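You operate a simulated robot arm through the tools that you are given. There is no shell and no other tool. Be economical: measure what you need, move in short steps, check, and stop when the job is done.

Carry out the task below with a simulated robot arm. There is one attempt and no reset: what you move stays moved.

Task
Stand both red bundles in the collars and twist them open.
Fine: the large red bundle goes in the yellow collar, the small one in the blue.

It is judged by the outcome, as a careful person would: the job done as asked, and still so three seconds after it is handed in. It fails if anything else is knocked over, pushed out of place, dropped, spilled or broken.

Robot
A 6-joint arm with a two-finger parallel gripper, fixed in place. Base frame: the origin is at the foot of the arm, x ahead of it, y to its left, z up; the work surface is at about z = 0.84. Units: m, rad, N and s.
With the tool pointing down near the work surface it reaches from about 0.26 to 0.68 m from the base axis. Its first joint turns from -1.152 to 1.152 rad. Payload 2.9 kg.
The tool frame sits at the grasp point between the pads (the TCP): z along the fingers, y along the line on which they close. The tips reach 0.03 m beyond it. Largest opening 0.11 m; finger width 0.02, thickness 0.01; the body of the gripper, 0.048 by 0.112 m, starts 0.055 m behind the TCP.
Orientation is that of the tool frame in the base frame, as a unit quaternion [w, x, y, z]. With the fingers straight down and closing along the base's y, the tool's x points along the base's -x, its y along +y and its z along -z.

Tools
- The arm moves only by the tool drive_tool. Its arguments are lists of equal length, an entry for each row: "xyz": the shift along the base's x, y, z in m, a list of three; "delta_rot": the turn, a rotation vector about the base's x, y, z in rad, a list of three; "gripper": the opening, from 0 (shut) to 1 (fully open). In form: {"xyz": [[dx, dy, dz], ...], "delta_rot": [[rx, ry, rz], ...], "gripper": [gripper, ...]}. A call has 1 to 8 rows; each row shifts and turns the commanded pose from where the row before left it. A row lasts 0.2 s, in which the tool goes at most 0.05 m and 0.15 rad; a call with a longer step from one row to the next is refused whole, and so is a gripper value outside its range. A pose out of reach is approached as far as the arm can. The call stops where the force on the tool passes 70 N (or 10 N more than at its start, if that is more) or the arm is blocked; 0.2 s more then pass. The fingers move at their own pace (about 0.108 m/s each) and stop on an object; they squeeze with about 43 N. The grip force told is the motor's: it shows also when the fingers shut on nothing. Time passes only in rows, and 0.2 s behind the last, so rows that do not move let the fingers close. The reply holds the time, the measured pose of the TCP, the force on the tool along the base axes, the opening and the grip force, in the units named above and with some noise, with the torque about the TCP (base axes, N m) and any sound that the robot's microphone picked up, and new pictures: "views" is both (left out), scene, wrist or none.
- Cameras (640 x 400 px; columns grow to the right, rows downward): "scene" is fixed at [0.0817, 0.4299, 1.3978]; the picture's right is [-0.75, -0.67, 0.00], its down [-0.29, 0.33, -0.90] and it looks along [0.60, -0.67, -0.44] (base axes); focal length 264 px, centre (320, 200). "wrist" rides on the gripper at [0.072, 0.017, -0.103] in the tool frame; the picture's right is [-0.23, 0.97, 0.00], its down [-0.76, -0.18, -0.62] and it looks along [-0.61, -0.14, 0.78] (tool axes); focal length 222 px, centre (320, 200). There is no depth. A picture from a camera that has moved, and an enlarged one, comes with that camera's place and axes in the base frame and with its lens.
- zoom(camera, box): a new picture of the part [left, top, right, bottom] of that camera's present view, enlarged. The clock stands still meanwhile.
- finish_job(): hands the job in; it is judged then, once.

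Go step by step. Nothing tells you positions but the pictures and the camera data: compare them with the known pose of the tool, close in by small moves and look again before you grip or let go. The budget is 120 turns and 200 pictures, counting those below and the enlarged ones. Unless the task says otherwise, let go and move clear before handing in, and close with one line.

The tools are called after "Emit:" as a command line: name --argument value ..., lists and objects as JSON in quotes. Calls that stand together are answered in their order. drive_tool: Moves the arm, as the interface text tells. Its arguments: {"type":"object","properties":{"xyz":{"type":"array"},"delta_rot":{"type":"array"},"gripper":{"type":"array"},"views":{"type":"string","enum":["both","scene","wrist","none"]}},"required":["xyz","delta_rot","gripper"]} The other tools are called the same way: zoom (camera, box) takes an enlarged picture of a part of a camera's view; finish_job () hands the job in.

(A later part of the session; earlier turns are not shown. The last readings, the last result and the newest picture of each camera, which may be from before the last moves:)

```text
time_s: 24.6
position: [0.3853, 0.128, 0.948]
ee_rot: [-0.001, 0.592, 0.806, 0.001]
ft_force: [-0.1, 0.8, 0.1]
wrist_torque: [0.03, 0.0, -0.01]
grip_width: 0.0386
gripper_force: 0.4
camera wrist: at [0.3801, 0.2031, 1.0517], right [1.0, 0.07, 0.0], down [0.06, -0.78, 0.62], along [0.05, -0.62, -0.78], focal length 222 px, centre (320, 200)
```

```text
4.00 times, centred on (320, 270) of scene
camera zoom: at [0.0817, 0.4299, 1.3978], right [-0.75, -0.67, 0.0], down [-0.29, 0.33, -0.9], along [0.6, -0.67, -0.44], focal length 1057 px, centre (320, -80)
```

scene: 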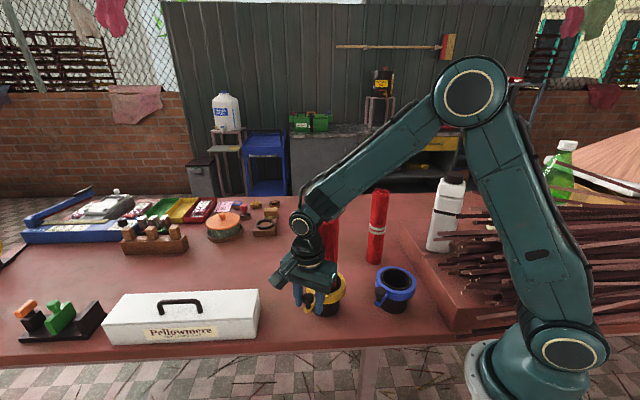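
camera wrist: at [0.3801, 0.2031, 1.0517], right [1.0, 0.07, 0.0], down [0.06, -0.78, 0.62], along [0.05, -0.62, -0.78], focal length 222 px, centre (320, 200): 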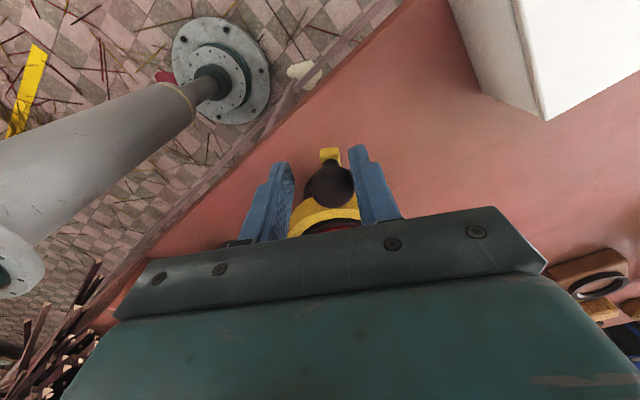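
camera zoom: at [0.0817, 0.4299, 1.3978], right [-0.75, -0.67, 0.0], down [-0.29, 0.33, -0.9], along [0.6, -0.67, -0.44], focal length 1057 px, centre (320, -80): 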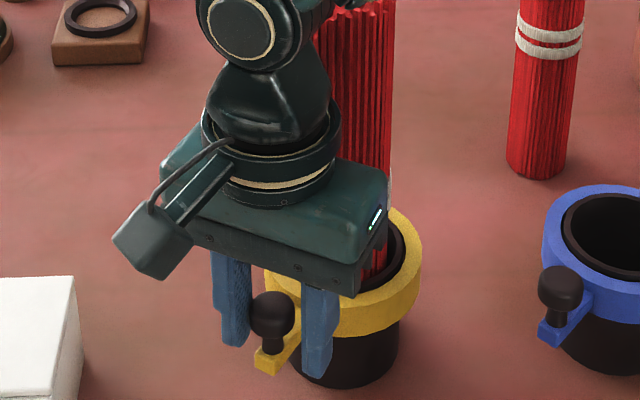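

It rotates easily counter-clockwise, so that is the working direction. I'll continue along the arc, watching for a stop.

Emit:
drive_tool --xyz '[[-0.0079, -0.003, 0], [-0.0078, -0.003, 0], [-0.0074, -0.0038, 0], [-0.0069, -0.0045, 0], [0, 0, 0]]' --delta_rot '[[0, 0, 0.1], [0, 0, 0.1], [0, 0, 0.1], [0, 0, 0.1], [0, 0, 0]]' --gripper '[0.35, 0.35, 0.35, 0.35, 0.35]'

Emit:
zoom --camera "scene" --box '[270, 220, 370, 320]'

```text
time_s: 25.8
position: [0.3555, 0.1131, 0.9489]
ee_rot: [0.0, 0.422, 0.907, 0.0]
ft_force: [-0.2, -0.4, 0.2]
wrist_torque: [-0.02, 0.01, -0.02]
grip_width: 0.0384
gripper_force: 0.0
camera wrist: at [0.3217, 0.1811, 1.0519], right [0.89, 0.45, 0.0], down [0.35, -0.7, 0.62], along [0.28, -0.56, -0.78], focal length 222 px, centre (320, 200)
```

scene: 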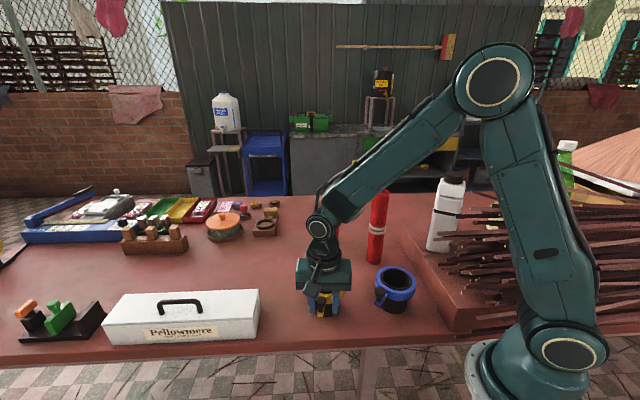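
wrist: 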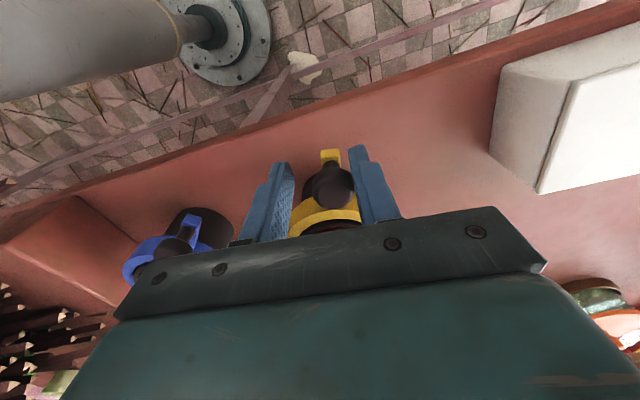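

```text
4.00 times, centred on (320, 270) of scene
camera zoom: at [0.0817, 0.4299, 1.3978], right [-0.75, -0.67, 0.0], down [-0.29, 0.33, -0.9], along [0.6, -0.67, -0.44], focal length 1057 px, centre (320, -80)
```

zoom: 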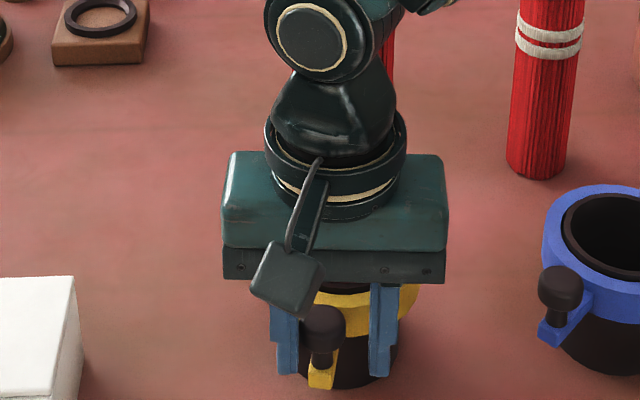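

It is still free. Continuing along the arc.

Emit:
drive_tool --xyz '[[-0.0065, -0.0053, 0], [-0.0059, -0.0058, 0], [-0.0054, -0.0063, 0], [-0.0046, -0.0068, 0], [0, 0, 0]]' --delta_rot '[[0, 0, 0.1], [0, 0, 0.1], [0, 0, 0.1], [0, 0, 0.1], [0, 0, 0]]' --gripper '[0.35, 0.35, 0.35, 0.35, 0.35]'

Emit:
zoom --camera "scene" --box '[270, 220, 370, 320]'

```text
time_s: 27.0
position: [0.3338, 0.0895, 0.9486]
ee_rot: [0.0, 0.232, 0.973, -0.001]
ft_force: [-0.1, 0.9, -0.8]
wrist_torque: [-0.03, -0.01, 0.02]
grip_width: 0.0382
gripper_force: 0.1
camera wrist: at [0.2766, 0.1378, 1.0517], right [0.64, 0.77, 0.0], down [0.6, -0.5, 0.62], along [0.48, -0.4, -0.78], focal length 222 px, centre (320, 200)
```

scene: 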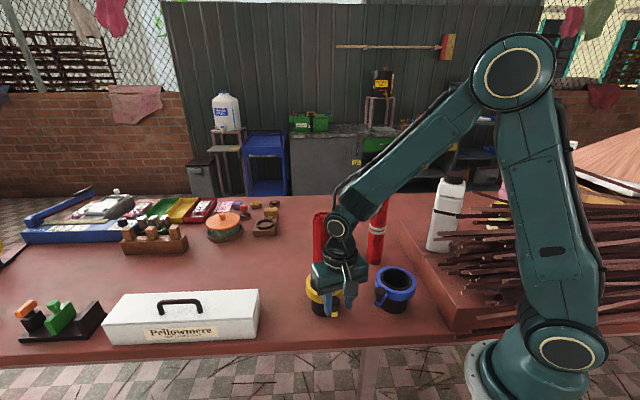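
wrist: 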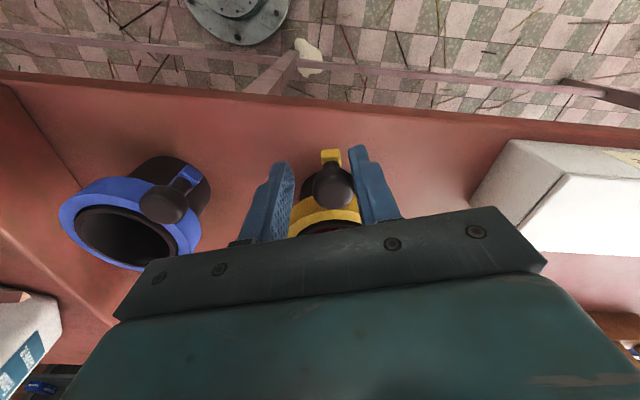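

```text
4.00 times, centred on (320, 270) of scene
camera zoom: at [0.0817, 0.4299, 1.3978], right [-0.75, -0.67, 0.0], down [-0.29, 0.33, -0.9], along [0.6, -0.67, -0.44], focal length 1057 px, centre (320, -80)
```

zoom: 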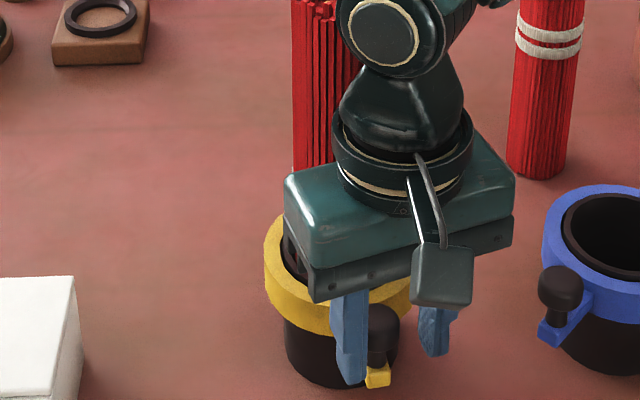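

Still free. Continuing toward the stop.

Emit:
drive_tool --xyz '[[-0.0042, -0.0072, 0], [-0.0033, -0.0076, 0], [-0.0025, -0.0079, 0], [-0.0018, -0.0081, 0], [0, 0, 0]]' --delta_rot '[[0, 0, 0.1], [0, 0, 0.1], [0, 0, 0.1], [0, 0, 0.1], [0, 0, 0]]' --gripper '[0.35, 0.35, 0.35, 0.35, 0.35]'

Emit:
zoom --camera "scene" --box '[270, 220, 370, 320]'

```text
time_s: 28.2
position: [0.3213, 0.0578, 0.9485]
ee_rot: [0.0, 0.035, 0.999, 0.0]
ft_force: [0.4, -0.1, -0.2]
wrist_torque: [0.04, 0.01, -0.01]
grip_width: 0.0386
gripper_force: 0.1
camera wrist: at [0.2505, 0.0807, 1.0514], right [0.29, 0.96, 0.0], down [0.75, -0.23, 0.62], along [0.6, -0.18, -0.78], focal length 222 px, centre (320, 200)
```

scene: 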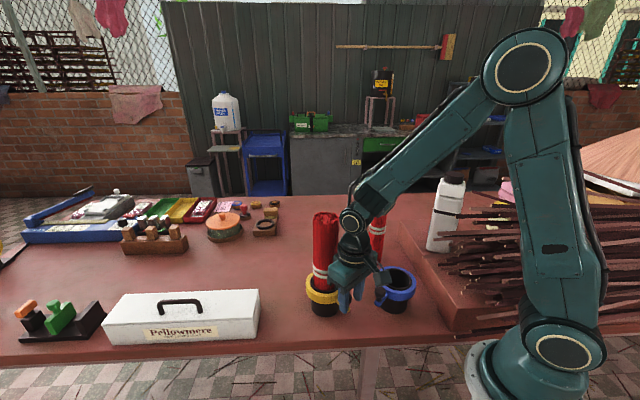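
wrist: 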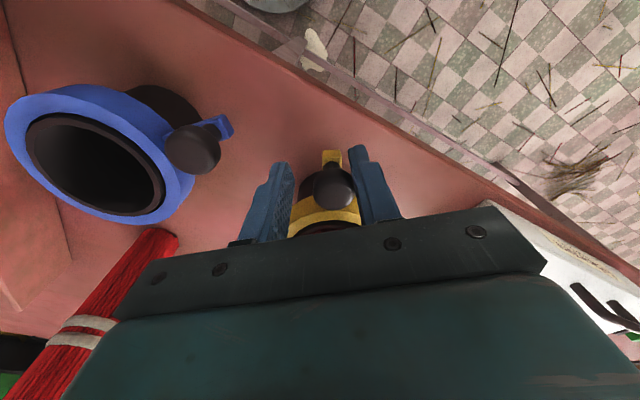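

```text
4.00 times, centred on (320, 270) of scene
camera zoom: at [0.0817, 0.4299, 1.3978], right [-0.75, -0.67, 0.0], down [-0.29, 0.33, -0.9], along [0.6, -0.67, -0.44], focal length 1057 px, centre (320, -80)
```

zoom: 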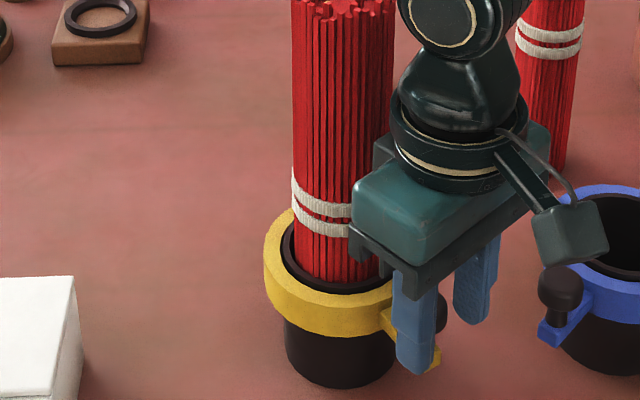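

There's no stop yet at about 83°. I'll take it a little further, carefully.

Emit:
drive_tool --xyz '[[-0.0002, -0.0083, 0], [0, -0.0083, 0], [0.0009, -0.0083, 0], [0, 0, 0]]' --delta_rot '[[0, 0, 0.1], [0, 0, 0.1], [0, 0, 0.1], [0, 0, 0]]' --gripper '[0.35, 0.35, 0.35, 0.35]'

Emit:
zoom --camera "scene" --box '[270, 200, 390, 320]'

```text
time_s: 29.2
position: [0.3228, 0.0341, 0.9488]
ee_rot: [0.001, -0.114, 0.993, 0.001]
ft_force: [0.2, 3.0, 0.9]
wrist_torque: [0.03, 0.01, -0.01]
grip_width: 0.0396
gripper_force: 1.6
camera wrist: at [0.2482, 0.0343, 1.0511], right [0.0, 1.0, 0.0], down [0.78, 0.0, 0.62], along [0.62, 0.0, -0.78], focal length 222 px, centre (320, 200)
```

scene: 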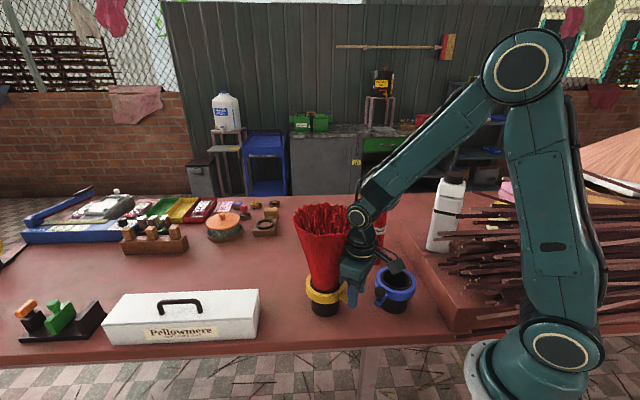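
wrist: 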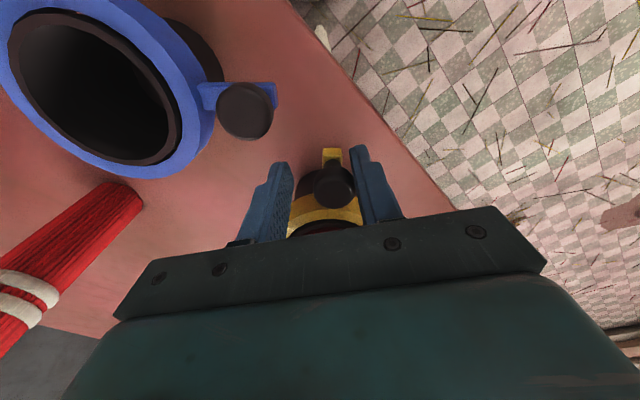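

```text
3.33 times, centred on (330, 260) of scene
camera zoom: at [0.0817, 0.43, 1.3978], right [-0.75, -0.67, 0.0], down [-0.29, 0.33, -0.9], along [0.6, -0.67, -0.44], focal length 881 px, centre (287, 0)
```

zoom: 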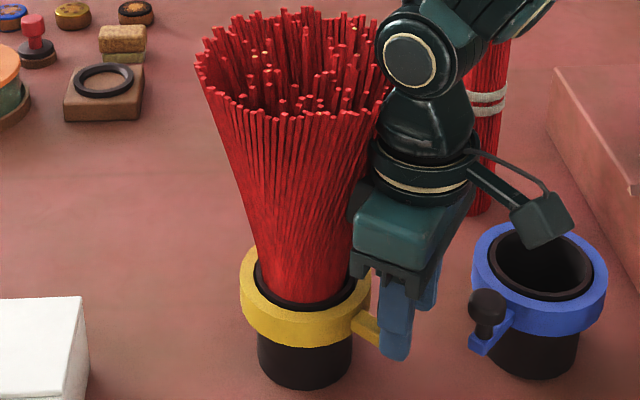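

The bundle sprang open as the lever passed about 90°. I'll give a slight further push to see whether the lever is at its end stop.

Emit:
drive_tool --xyz '[[0.0005, -0.006, 0], [0, 0, 0]]' --delta_rot '[[0, 0, 0], [0, 0, 0]]' --gripper '[0.35, 0.35]' --views "none"

Emit:
zoom --camera "wrist" --box '[200, 100, 440, 260]'

```text
time_s: 29.8
position: [0.3236, 0.0296, 0.9494]
ee_rot: [0.001, -0.116, 0.993, 0.002]
ft_force: [1.6, 20.5, -0.9]
wrist_torque: [0.11, -0.07, 0.0]
grip_width: 0.0482
gripper_force: 9.6
```

```text
2.50 times, centred on (320, 180) of wrist
camera zoom: at [0.2486, 0.0292, 1.051], right [0.0, 1.0, 0.0], down [0.78, 0.0, 0.62], along [0.62, 0.01, -0.78], focal length 555 px, centre (320, 250)
```

zoom: 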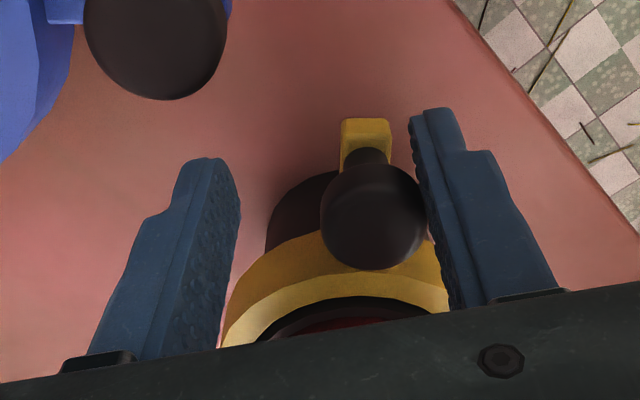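

It is at its end stop (20 N). I'll ease off, back out slightly in −x, then rise clear of the fanned bundle.

Emit:
drive_tool --xyz '[[0, 0.009, 0], [-0.008, 0, 0], [-0.002, 0, 0.015], [0, 0, 0.02], [-0.01, 0, 0.015], [0, 0, 0]]' --delta_rot '[[0, 0, 0], [0, 0, 0], [0, 0, 0], [0, 0, 0], [0, 0, 0], [0, 0, 0]]' --gripper '[0.5, 0.55, 0.55, 0.55, 0.55, 0.55]'

Emit:
zoom --camera "scene" --box '[270, 180, 410, 320]'

```text
time_s: 31.2
position: [0.3021, 0.0376, 0.9992]
ee_rot: [0.0, -0.114, 0.993, 0.0]
ft_force: [-0.1, 0.7, 0.6]
wrist_torque: [-0.01, 0.0, -0.02]
grip_width: 0.0604
gripper_force: 0.2
camera wrist: at [0.228, 0.0373, 1.102], right [0.0, 1.0, 0.0], down [0.78, 0.0, 0.62], along [0.62, 0.0, -0.78], focal length 222 px, centre (320, 200)
```

scene: 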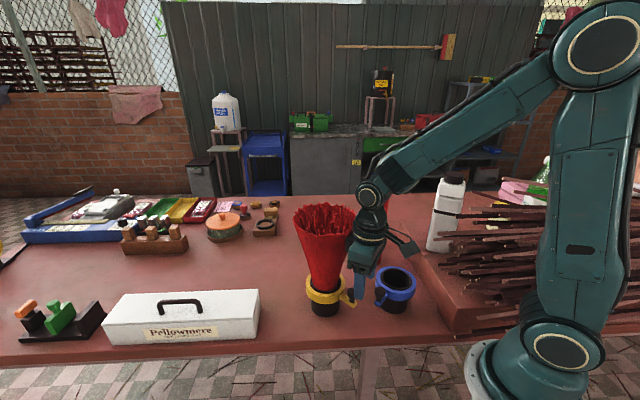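
wrist: 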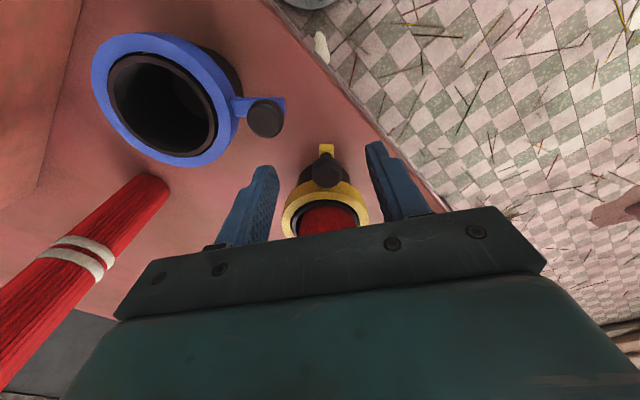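

```text
2.86 times, centred on (340, 250) of scene
camera zoom: at [0.0817, 0.4299, 1.3978], right [-0.75, -0.67, 0.0], down [-0.29, 0.33, -0.9], along [0.6, -0.67, -0.44], focal length 755 px, centre (263, 57)
```

zoom: 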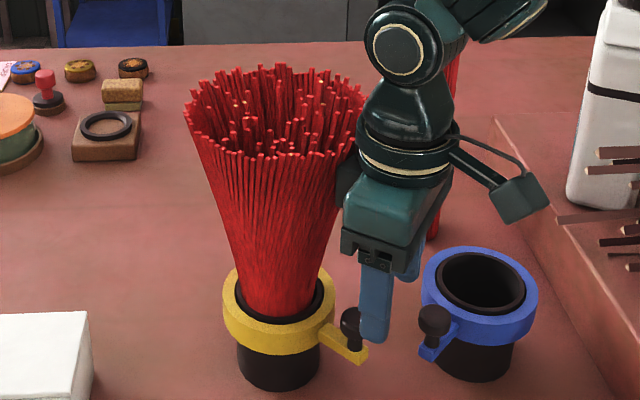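

The large bundle stays fanned open and the lever is latched. Now I go up and over to the small bundle.

Emit:
drive_tool --xyz '[[-0.003, -0.015, 0.035], [0, -0.02, 0.045], [0, -0.025, 0.045], [0.021, -0.03, 0.03], [0.021, -0.035, 0.03], [0.021, -0.035, 0.01], [0.021, -0.035, 0], [0.02, -0.036, 0]]' --delta_rot '[[0, 0, 0], [0, 0, 0], [0, 0, -0.05], [0, 0, -0.05], [0, 0, -0.05], [0, 0, -0.05], [0, 0, -0.03], [0, 0, 0]]' --gripper '[0.55, 0.7, 1, 1, 1, 1, 1, 1]'

Emit:
zoom --camera "wrist" --box '[200, 20, 440, 220]'

```text
refused: row 3 steps farther than a row can; nothing moved
```

```text
2.00 times, centred on (320, 120) of wrist
camera zoom: at [0.228, 0.0373, 1.102], right [0.0, 1.0, 0.0], down [0.78, 0.0, 0.62], along [0.62, 0.0, -0.78], focal length 444 px, centre (320, 360)
```

zoom: 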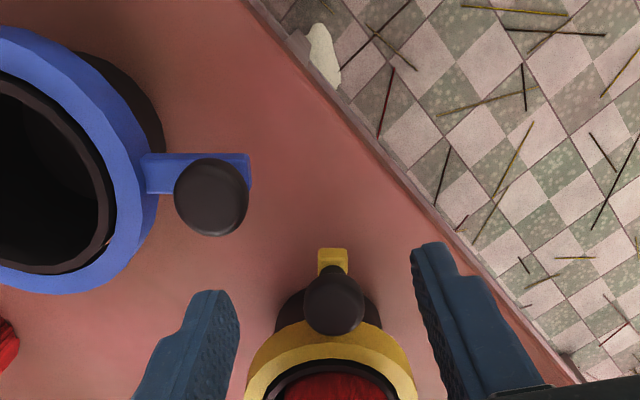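

One row was too long, so nothing moved. I'll resend it with shorter steps.

Emit:
drive_tool --xyz '[[-0.003, -0.015, 0.035], [0, -0.02, 0.044], [0, -0.02, 0.044], [0.021, -0.033, 0.025], [0.021, -0.037, 0.02], [0.021, -0.037, 0.015], [0.021, -0.037, 0.01], [0.02, -0.035, 0]]' --delta_rot '[[0, 0, 0], [0, 0, 0], [0, 0, -0.05], [0, 0, -0.05], [0, 0, -0.05], [0, 0, -0.05], [0, 0, -0.03], [0, 0, 0]]' --gripper '[0.55, 0.7, 1, 1, 1, 1, 1, 1]'

Emit:
zoom --camera "wrist" --box '[200, 20, 440, 220]'

```text
time_s: 33.0
position: [0.405, -0.1993, 1.1907]
ee_rot: [0.001, 0.0, 1.0, 0.001]
ft_force: [-0.4, -0.5, 0.0]
wrist_torque: [0.02, -0.01, 0.0]
grip_width: 0.1099
gripper_force: 0.2
camera wrist: at [0.3329, -0.1815, 1.294], right [0.23, 0.97, 0.0], down [0.76, -0.18, 0.62], along [0.61, -0.14, -0.78], focal length 222 px, centre (320, 200)
```

scene: 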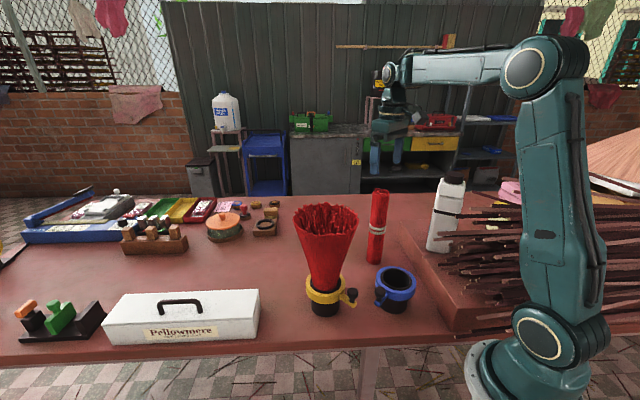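
wrist: 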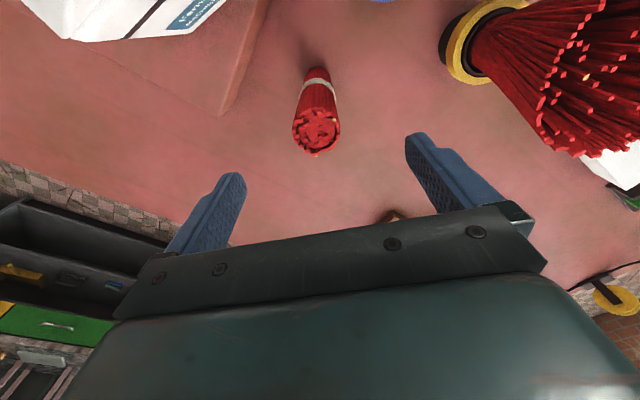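

```text
2.00 times, centred on (320, 120) of wrist
camera zoom: at [0.3329, -0.1815, 1.294], right [0.23, 0.97, 0.0], down [0.76, -0.18, 0.62], along [0.61, -0.14, -0.78], focal length 444 px, centre (320, 360)
```

zoom: 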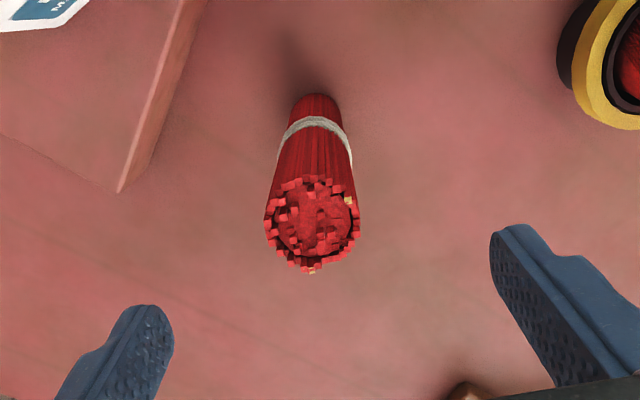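

The small bundle is at about (0.409,-0.202), 44 mm across. I'll align and descend around its top.

Emit:
drive_tool --xyz '[[0.004, -0.003, -0.03], [0, 0, -0.035], [0, 0, -0.03], [0, 0, -0.02], [0, 0, -0.012], [0, 0, 0]]' --delta_rot '[[0, 0, 0], [0, 0, 0], [0, 0, 0], [0, 0, 0], [0, 0, 0], [0, 0, 0]]' --gripper '[1, 1, 1, 1, 1, 1]'

Emit:
zoom --camera "scene" --box '[320, 130, 440, 290]'

```text
time_s: 34.4
position: [0.4072, -0.2014, 1.0643]
ee_rot: [0.0, 0.0, 1.0, 0.0]
ft_force: [0.2, 0.1, -0.4]
wrist_torque: [-0.05, -0.02, 0.0]
grip_width: 0.1099
gripper_force: 0.0
camera wrist: at [0.3351, -0.1838, 1.1671], right [0.23, 0.97, 0.0], down [0.76, -0.18, 0.62], along [0.61, -0.14, -0.78], focal length 222 px, centre (320, 200)
```

scene: 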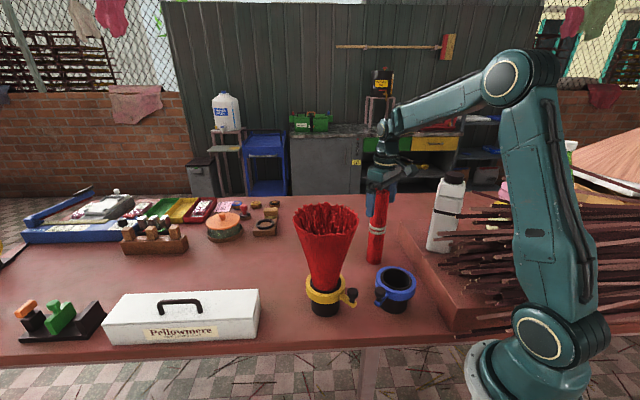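
wrist: 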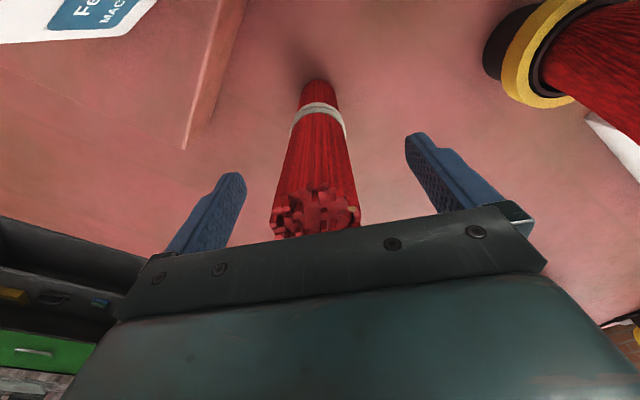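

```text
2.50 times, centred on (380, 210) of scene
camera zoom: at [0.0817, 0.4299, 1.3978], right [-0.75, -0.67, 0.0], down [-0.29, 0.33, -0.9], along [0.6, -0.67, -0.44], focal length 661 px, centre (170, 175)
```

zoom: 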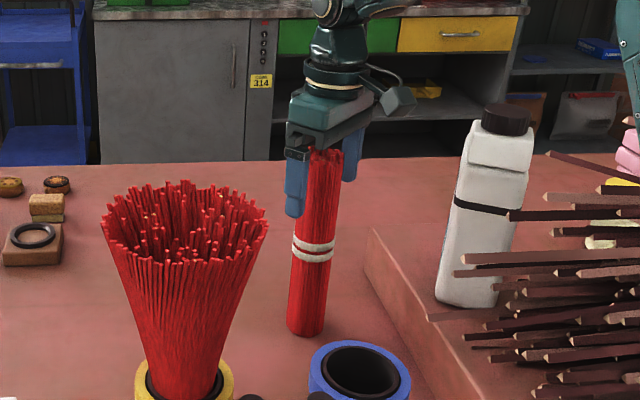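

Good. I'll grip and lift.

Emit:
drive_tool --xyz '[[0, 0, 0], [0, 0, 0], [0, 0, 0], [0, 0, 0.01], [0, 0, 0.03], [0, 0, 0.04], [0, 0, 0.04], [0, 0, 0]]' --delta_rot '[[0, 0, 0], [0, 0, 0], [0, 0, 0], [0, 0, 0], [0, 0, 0], [0, 0, 0], [0, 0, 0], [0, 0, 0]]' --gripper '[0.3, 0.2, 0.2, 0.2, 0.2, 0.2, 0.2, 0.2]'

```text
time_s: 36.2
position: [0.4073, -0.2011, 1.1824]
ee_rot: [0.0, 0.0, 1.0, 0.0]
ft_force: [-0.6, -0.4, -3.1]
wrist_torque: [0.01, 0.02, 0.01]
grip_width: 0.0474
gripper_force: 43.5
camera wrist: at [0.3346, -0.1833, 1.2862], right [0.23, 0.97, 0.0], down [0.76, -0.18, 0.62], along [0.61, -0.14, -0.78], focal length 222 px, centre (320, 200)
```

scene: 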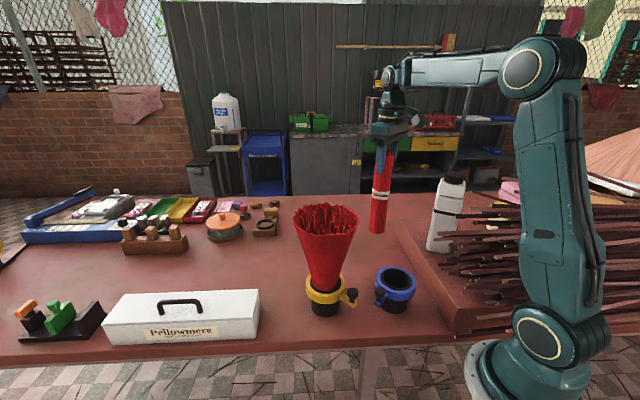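
wrist: 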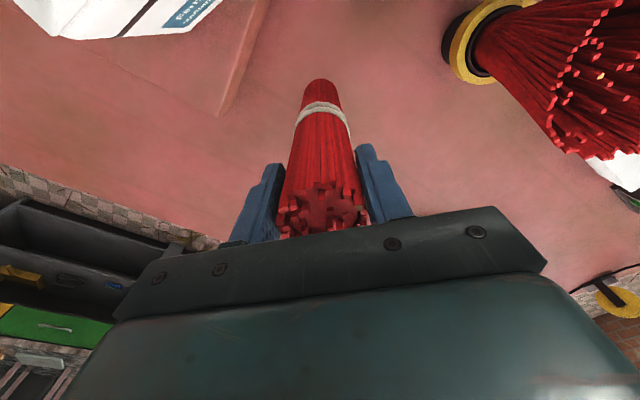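

It is held, with its bottom at about z 0.958. I'll carry it over the blue collar at about (0.277,-0.083).

Emit:
drive_tool --xyz '[[-0.015, 0.013, 0.01], [-0.024, 0.022, 0], [-0.024, 0.022, 0], [-0.024, 0.022, 0], [-0.024, 0.022, 0], [-0.019, 0.0165, 0], [0, 0, 0], [0, 0, 0]]' --delta_rot '[[0, 0, 0], [0, 0, 0], [0, 0, 0], [0, 0, 0], [0, 0, 0], [0, 0, 0], [0, 0, 0], [0, 0, 0]]' --gripper '[0.2, 0.2, 0.2, 0.2, 0.2, 0.2, 0.2, 0.2]'

Emit:
zoom --camera "scene" --box '[350, 240, 440, 330]'

Emit:
zoom --camera "wrist" --box '[260, 10, 400, 150]'

```text
time_s: 38.0
position: [0.2764, -0.0828, 1.1929]
ee_rot: [0.0, 0.001, 1.0, 0.001]
ft_force: [0.0, 0.6, -2.7]
wrist_torque: [-0.01, 0.01, -0.02]
grip_width: 0.0475
gripper_force: 43.6
camera wrist: at [0.2038, -0.0651, 1.2959], right [0.23, 0.97, 0.0], down [0.76, -0.18, 0.62], along [0.61, -0.14, -0.78], focal length 222 px, centre (320, 200)
```

scene: 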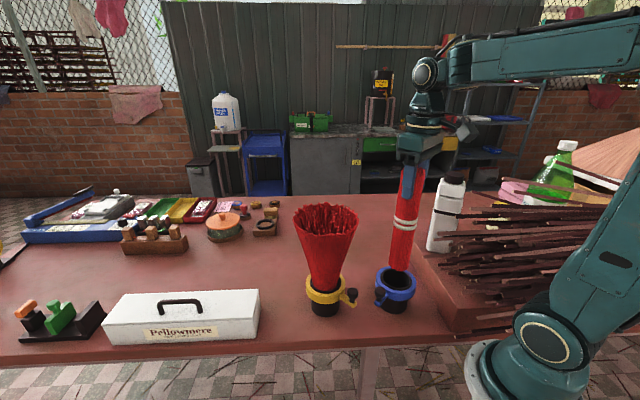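
wrist: 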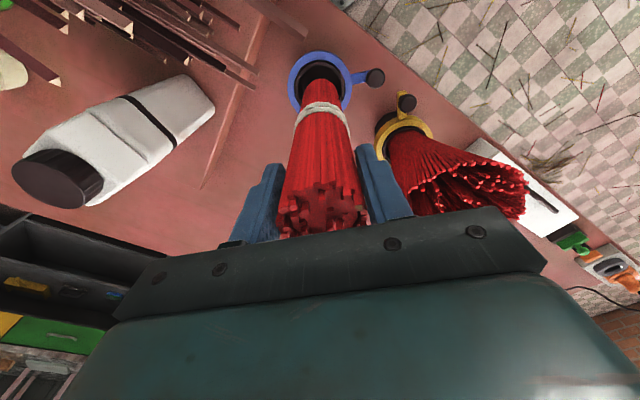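

```text
4.44 times, centred on (395, 285) of scene
camera zoom: at [0.0817, 0.4299, 1.3978], right [-0.75, -0.67, 0.0], down [-0.29, 0.33, -0.9], along [0.6, -0.67, -0.44], focal length 1175 px, centre (-13, -178)
```

zoom: 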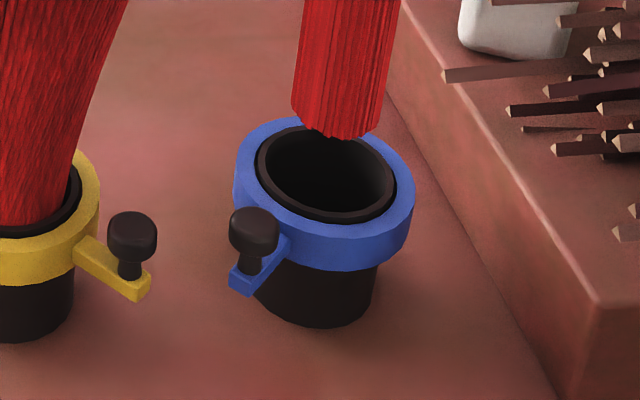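

```text
2.86 times, centred on (330, 80) of wrist
camera zoom: at [0.2038, -0.0651, 1.2959], right [0.23, 0.97, 0.0], down [0.76, -0.18, 0.62], along [0.61, -0.14, -0.78], focal length 635 px, centre (291, 543)
```

zoom: 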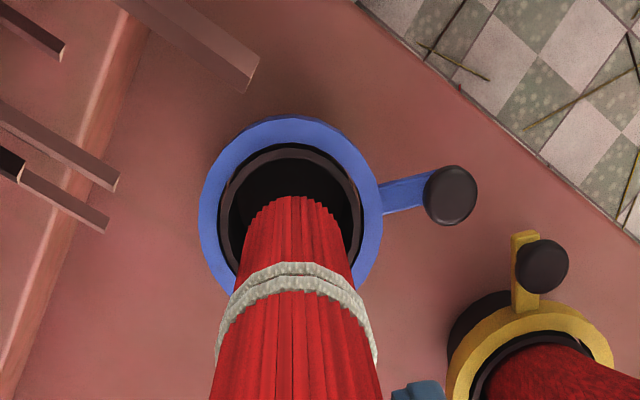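

The bundle is centred within a few mm. I'll apply a small correction and lower it in.

Emit:
drive_tool --xyz '[[0.002, 0.002, -0.015], [0, 0, -0.02], [0, 0, -0.015], [0, 0, -0.015], [0, 0, 0]]' --delta_rot '[[0, 0, 0], [0, 0, 0], [0, 0, 0], [0, 0, 0], [0, 0, 0]]' --gripper '[0.2, 0.2, 0.2, 0.2, 0.2]' --views "none"

Emit:
zoom --camera "scene" --box '[350, 240, 440, 330]'

```text
time_s: 39.2
position: [0.2805, -0.0822, 1.1286]
ee_rot: [0.001, 0.0, 1.0, 0.0]
ft_force: [-0.1, 0.3, -2.2]
wrist_torque: [-0.02, 0.03, 0.0]
grip_width: 0.047
gripper_force: 42.5
```

```text
4.44 times, centred on (395, 285) of scene
camera zoom: at [0.0817, 0.4299, 1.3978], right [-0.75, -0.67, 0.0], down [-0.29, 0.33, -0.9], along [0.6, -0.67, -0.44], focal length 1175 px, centre (-13, -178)
```

zoom: 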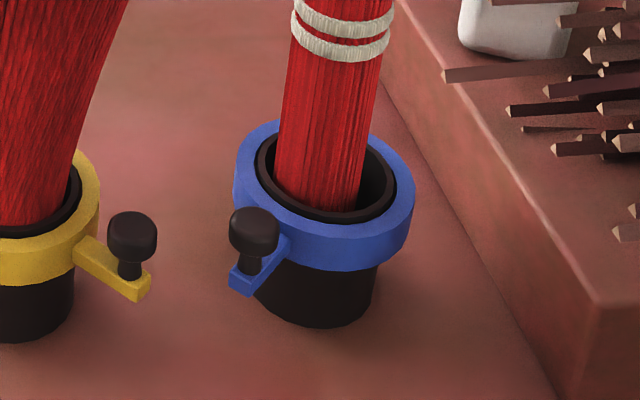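

It is entering freely. I'll ease it back 1–2 mm and continue to the floor.

Emit:
drive_tool --xyz '[[-0.002, -0.001, -0.015], [0, 0, -0.015], [0, 0, -0.012], [0, 0, -0.006], [0, 0, -0.004], [0, 0, -0.003], [0, 0, 0]]' --delta_rot '[[0, 0, 0], [0, 0, 0], [0, 0, 0], [0, 0, 0], [0, 0, 0], [0, 0, 0], [0, 0, 0]]' --gripper '[0.2, 0.2, 0.2, 0.2, 0.2, 0.2, 0.2]' --views "none"

Emit:
drive_tool --xyz '[[0, 0, -0.002], [0, 0, -0.002], [0, 0, 0]]' --delta_rot '[[0, 0, 0], [0, 0, 0], [0, 0, 0]]' --gripper '[0.2, 0.2, 0.2]'

```text
time_s: 40.8
position: [0.2781, -0.0828, 1.0738]
ee_rot: [0.0, 0.0, 1.0, 0.001]
ft_force: [-0.9, 0.3, -3.1]
wrist_torque: [0.0, 0.0, -0.01]
grip_width: 0.0472
gripper_force: 42.7
```

```text
time_s: 41.6
position: [0.2774, -0.082, 1.0687]
ee_rot: [0.0, 0.0, 1.0, 0.0]
ft_force: [-0.2, -0.5, -2.5]
wrist_torque: [-0.02, 0.01, 0.01]
grip_width: 0.0471
gripper_force: 43.3
camera wrist: at [0.2056, -0.0641, 1.1728], right [0.23, 0.97, 0.0], down [0.76, -0.18, 0.62], along [0.61, -0.14, -0.78], focal length 222 px, centre (320, 200)
```

scene: 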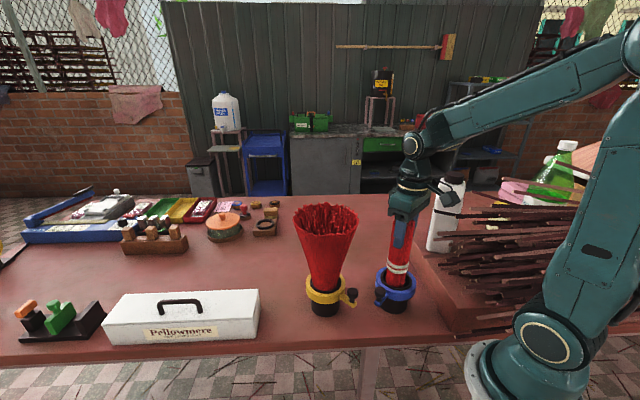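
wrist: 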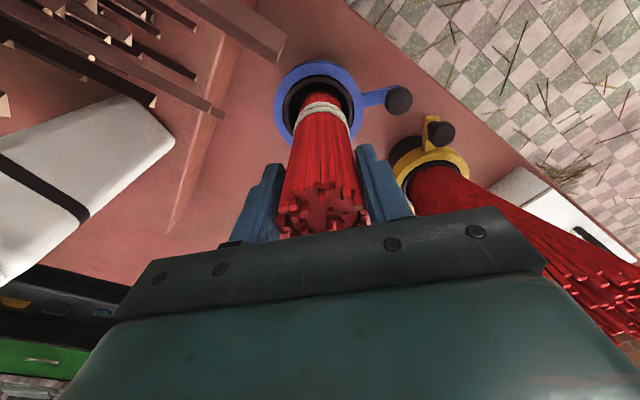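

Not quite on the floor yet, so 1–2 mm steps.

Emit:
drive_tool --xyz '[[0, 0, -0.0015], [0, 0, -0.0015], [0, 0, -0.0015], [0, 0, 0]]' --delta_rot '[[0, 0, 0], [0, 0, 0], [0, 0, 0], [0, 0, 0]]' --gripper '[0.2, 0.2, 0.2, 0.2]' --views "none"

```text
time_s: 42.6
position: [0.2793, -0.0811, 1.0676]
ee_rot: [0.004, -0.001, 1.0, -0.001]
ft_force: [-0.9, 2.0, 37.0]
wrist_torque: [0.63, -0.51, -0.09]
grip_width: 0.0475
gripper_force: 42.7
```

It has bottomed out. I'll relieve the pressure, release, and rise straight up.

Emit:
drive_tool --xyz '[[0, 0, 0.003], [0, 0, 0], [0, 0, 0], [0, 0, 0.03], [0, 0, 0.04], [0, 0, 0.045], [0, 0, 0.02], [0, 0, 0]]' --delta_rot '[[0, 0, 0], [0, 0, 0], [0, 0, 0], [0, 0, 0], [0, 0, 0], [0, 0, 0], [0, 0, 0], [0, 0, 0]]' --gripper '[0.2, 0.6, 0.9, 0.9, 0.9, 0.9, 0.9, 0.9]'

Emit:
zoom --camera "wrist" --box '[220, 0, 440, 200]'

Emit:
zoom --camera "scene" --box '[290, 180, 430, 320]'

```text
time_s: 44.4
position: [0.277, -0.0826, 1.2048]
ee_rot: [0.0, 0.001, 1.0, 0.0]
ft_force: [0.0, 0.5, 0.2]
wrist_torque: [-0.02, 0.02, -0.01]
grip_width: 0.0991
gripper_force: 0.0
camera wrist: at [0.2056, -0.0653, 1.3074], right [0.23, 0.97, 0.0], down [0.76, -0.18, 0.62], along [0.61, -0.14, -0.78], focal length 222 px, centre (320, 200)
```

scene: 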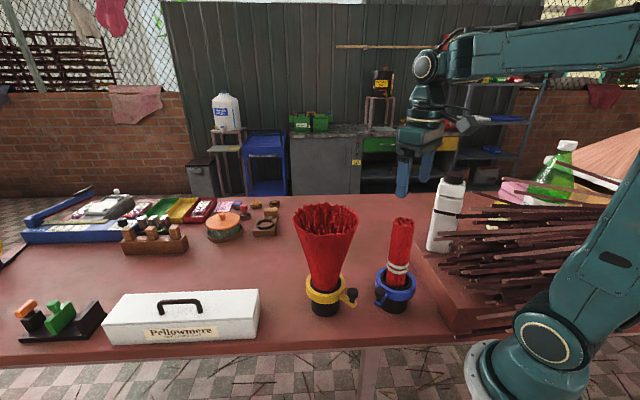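
wrist: 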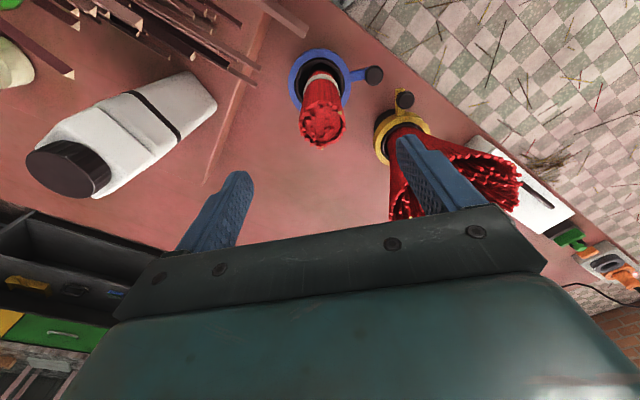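

```text
2.00 times, centred on (330, 100) of wrist
camera zoom: at [0.2056, -0.0653, 1.3074], right [0.23, 0.97, 0.0], down [0.76, -0.18, 0.62], along [0.61, -0.14, -0.78], focal length 444 px, centre (300, 400)
```

zoom: 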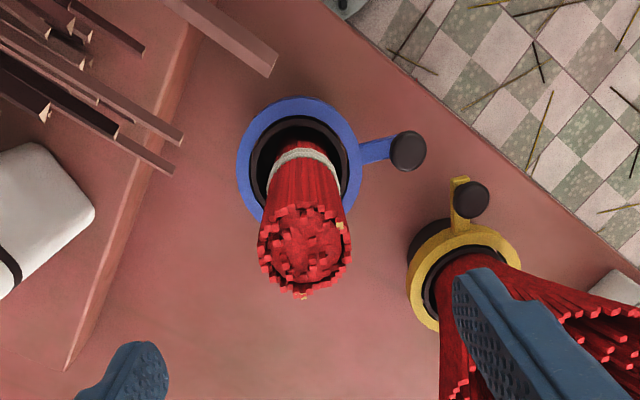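

```text
2.86 times, centred on (360, 250) of scene
camera zoom: at [0.0817, 0.4299, 1.3978], right [-0.75, -0.67, 0.0], down [-0.29, 0.33, -0.9], along [0.6, -0.67, -0.44], focal length 755 px, centre (206, 57)
```

zoom: 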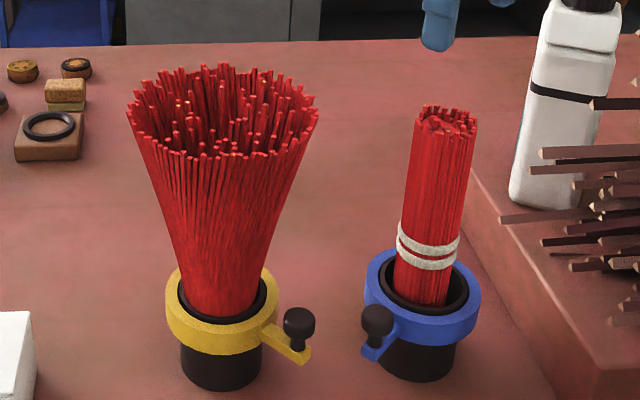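

The small bundle stands in the blue collar, and its lever also points +y, with the knob at about (0.283,-0.003). I'll go above it with the same straddle orientation as before.

Emit:
drive_tool --xyz '[[0, 0.01, 0], [0.001, 0.012, 0], [0.001, 0.012, 0], [0.001, 0.012, 0], [0.001, 0.012, 0], [0.001, 0.012, 0], [0.001, 0.01, 0], [0, 0, 0]]' --delta_rot '[[0, 0, -0.143], [0, 0, -0.143], [0, 0, -0.143], [0, 0, -0.143], [0, 0, -0.143], [0, 0, -0.143], [0, 0, -0.143], [0, 0, -0.143]]' --gripper '[0.6, 0.6, 0.6, 0.6, 0.6, 0.6, 0.6, 0.6]' --views "none"

Emit:
drive_tool --xyz '[[0, 0, 0], [0, 0, 0], [0, 0, 0], [0, 0, -0.04], [0, 0, -0.04], [0, 0, -0.04], [0, 0, -0.04], [0, 0, 0]]' --delta_rot '[[0, 0, -0.143], [0, 0, -0.143], [0, 0, -0.141], [0, 0, 0], [0, 0, 0], [0, 0, 0], [0, 0, 0], [0, 0, 0]]' --gripper '[0.6, 0.6, 0.6, 0.6, 0.6, 0.6, 0.6, 0.6]'

Emit:
zoom --camera "scene" --box '[290, 180, 430, 320]'

```text
time_s: 46.2
position: [0.2848, -0.0011, 1.204]
ee_rot: [0.001, 0.542, 0.84, -0.001]
ft_force: [0.2, 0.0, -0.1]
wrist_torque: [-0.01, 0.0, 0.03]
grip_width: 0.066
gripper_force: 0.0
```

```text
time_s: 48.0
position: [0.2842, -0.0027, 1.0442]
ee_rot: [0.0, 0.707, 0.707, -0.001]
ft_force: [-0.4, 0.3, 0.1]
wrist_torque: [0.02, 0.01, -0.03]
grip_width: 0.0661
gripper_force: 0.0
camera wrist: at [0.3015, 0.0717, 1.1464], right [0.97, -0.23, 0.0], down [-0.18, -0.76, 0.62], along [-0.14, -0.61, -0.78], focal length 222 px, centre (320, 200)
```

scene: 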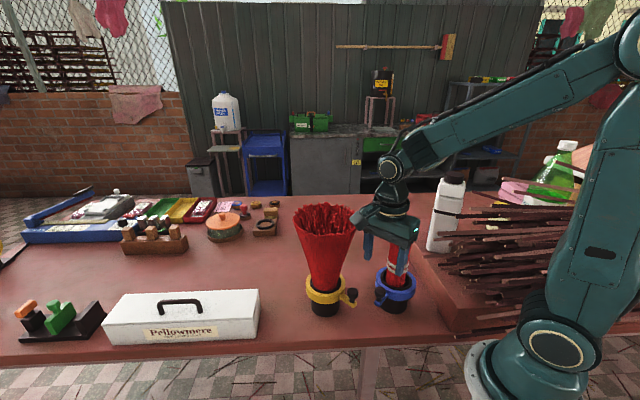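
wrist: 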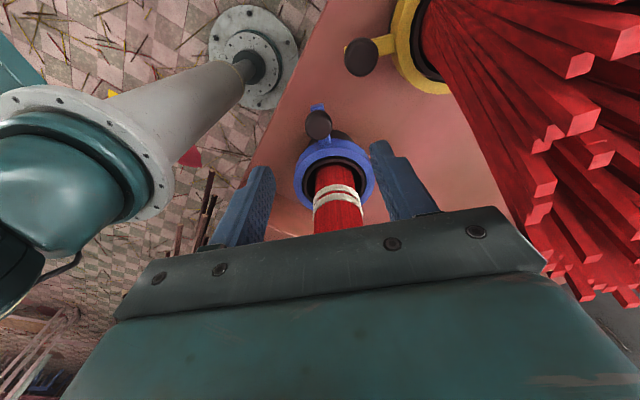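

```text
2.86 times, centred on (360, 250) of scene
camera zoom: at [0.0817, 0.4299, 1.3978], right [-0.75, -0.67, 0.0], down [-0.29, 0.33, -0.9], along [0.6, -0.67, -0.44], focal length 755 px, centre (206, 57)
```

zoom: 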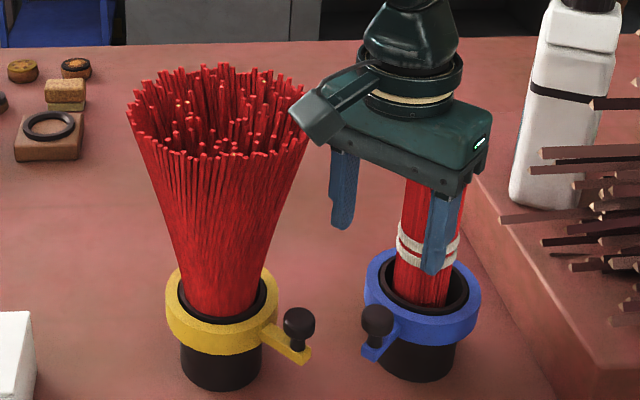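

The knob is between the fingers, so I descend to its level.

Emit:
drive_tool --xyz '[[0, 0.001, -0.03], [0, 0.001, -0.03], [0, 0, -0.025], [0, 0, -0.012], [0, 0, 0], [0, 0, 0]]' --delta_rot '[[0, 0, 0], [0, 0, 0], [0, 0, 0], [0, 0, 0], [0, 0, 0], [0, 0, 0]]' --gripper '[0.6, 0.6, 0.6, 0.6, 0.35, 0.35]'

Emit:
zoom --camera "scene" --box '[290, 180, 430, 320]'

```text
time_s: 49.4
position: [0.2851, 0.0021, 0.9465]
ee_rot: [0.0, 0.706, 0.708, 0.0]
ft_force: [0.5, -0.4, 0.5]
wrist_torque: [0.03, 0.01, 0.01]
grip_width: 0.0384
gripper_force: 0.0
camera wrist: at [0.3019, 0.0741, 1.05], right [0.97, -0.23, 0.0], down [-0.18, -0.76, 0.62], along [-0.14, -0.61, -0.78], focal length 222 px, centre (320, 200)
```

scene: 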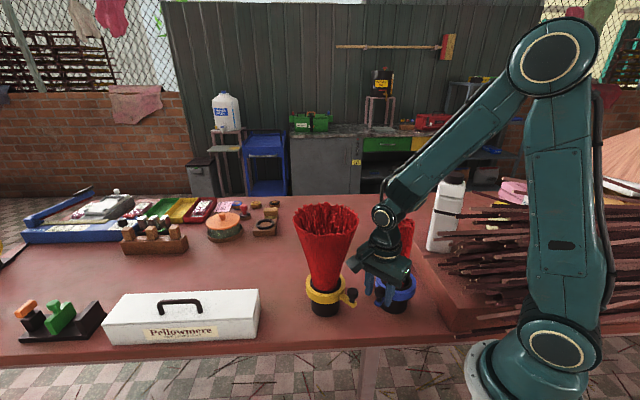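
wrist: 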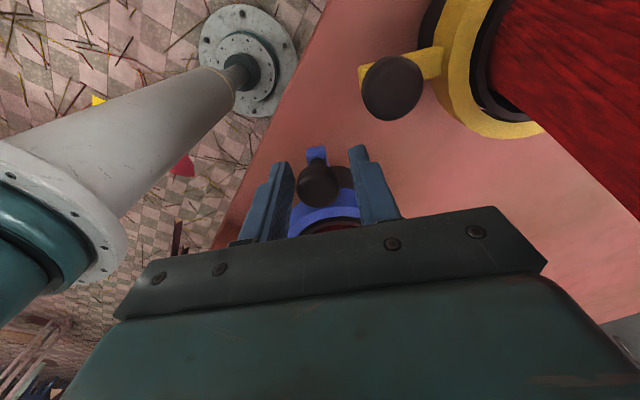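

```text
2.86 times, centred on (360, 250) of scene
camera zoom: at [0.0817, 0.4299, 1.3978], right [-0.75, -0.67, 0.0], down [-0.29, 0.33, -0.9], along [0.6, -0.67, -0.44], focal length 755 px, centre (206, 57)
```

zoom: 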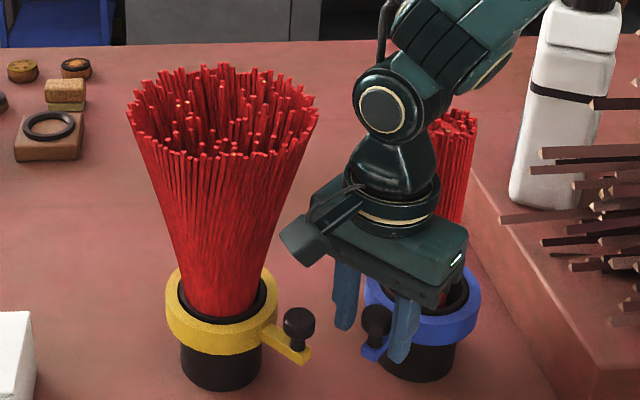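

First a small counter-clockwise nudge to check which way this lever turns.

Emit:
drive_tool --xyz '[[-0.0083, 0.0, 0], [-0.0083, -0.0006, 0], [-0.0083, -0.0014, 0], [0, 0, 0]]' --delta_rot '[[0, 0, 0.1], [0, 0, 0.1], [0, 0, 0.1], [0, 0, 0]]' --gripper '[0.35, 0.35, 0.35, 0.35]'

```text
time_s: 50.4
position: [0.2601, -0.0024, 0.9471]
ee_rot: [0.0, 0.594, 0.805, -0.001]
ft_force: [0.0, -0.2, -0.3]
wrist_torque: [0.03, 0.0, -0.01]
grip_width: 0.0385
gripper_force: 0.1
camera wrist: at [0.2544, 0.0731, 1.0493], right [1.0, 0.07, 0.0], down [0.06, -0.78, 0.62], along [0.04, -0.62, -0.78], focal length 222 px, centre (320, 200)
```

scene: 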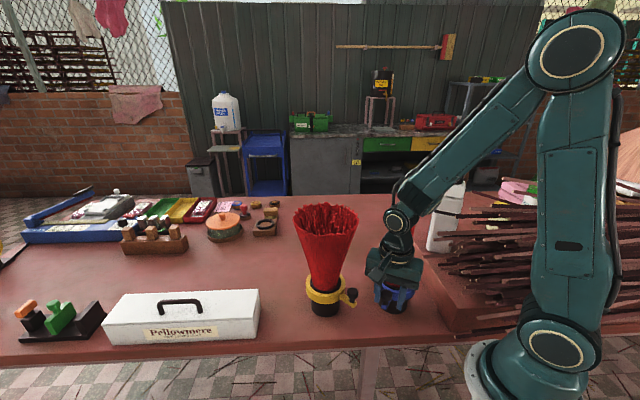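
wrist: 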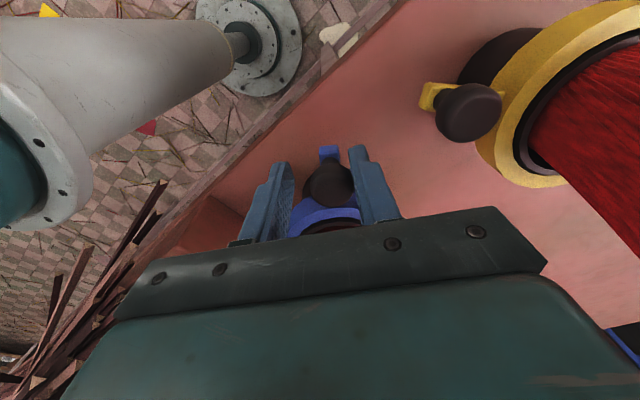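

Counter-clockwise is free here too. I'll continue vertically and watch for the reach limit.

Emit:
drive_tool --xyz '[[-0.0079, -0.0021, 0], [-0.0077, -0.003, 0], [-0.0074, -0.0038, 0], [0, 0, 0]]' --delta_rot '[[0, 0, 0.1], [0, 0, 0.1], [0, 0, 0.1], [0, 0, 0]]' --gripper '[0.35, 0.35, 0.35, 0.35]'

```text
time_s: 51.4
position: [0.2398, -0.0111, 0.9494]
ee_rot: [-0.001, 0.467, 0.884, -0.001]
ft_force: [-0.6, 0.8, 0.1]
wrist_torque: [-0.01, -0.02, 0.0]
grip_width: 0.0384
gripper_force: 0.6
out of reach, approached as far as the arm can: row 3
camera wrist: at [0.2124, 0.0597, 1.0517], right [0.93, 0.36, 0.0], down [0.28, -0.73, 0.62], along [0.23, -0.58, -0.78], focal length 222 px, centre (320, 200)
```

scene: 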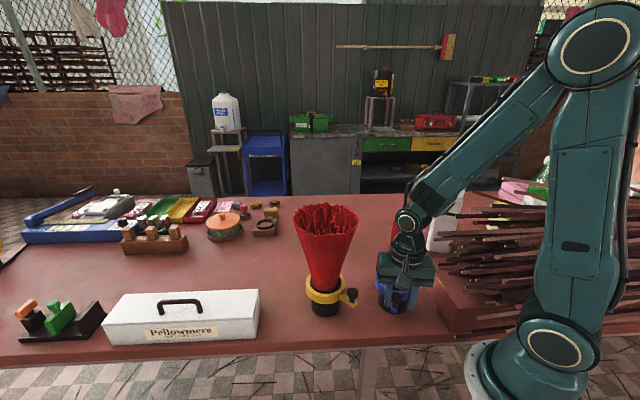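
wrist: 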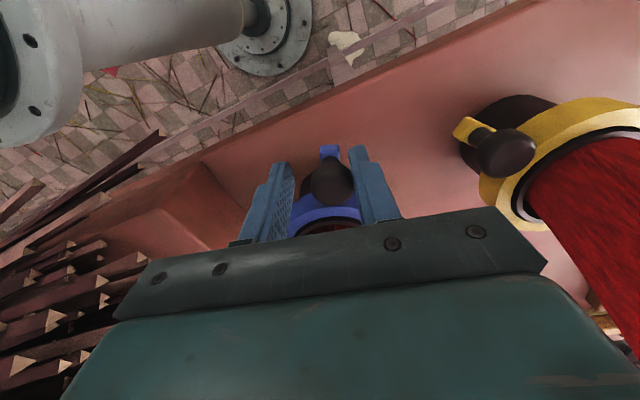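

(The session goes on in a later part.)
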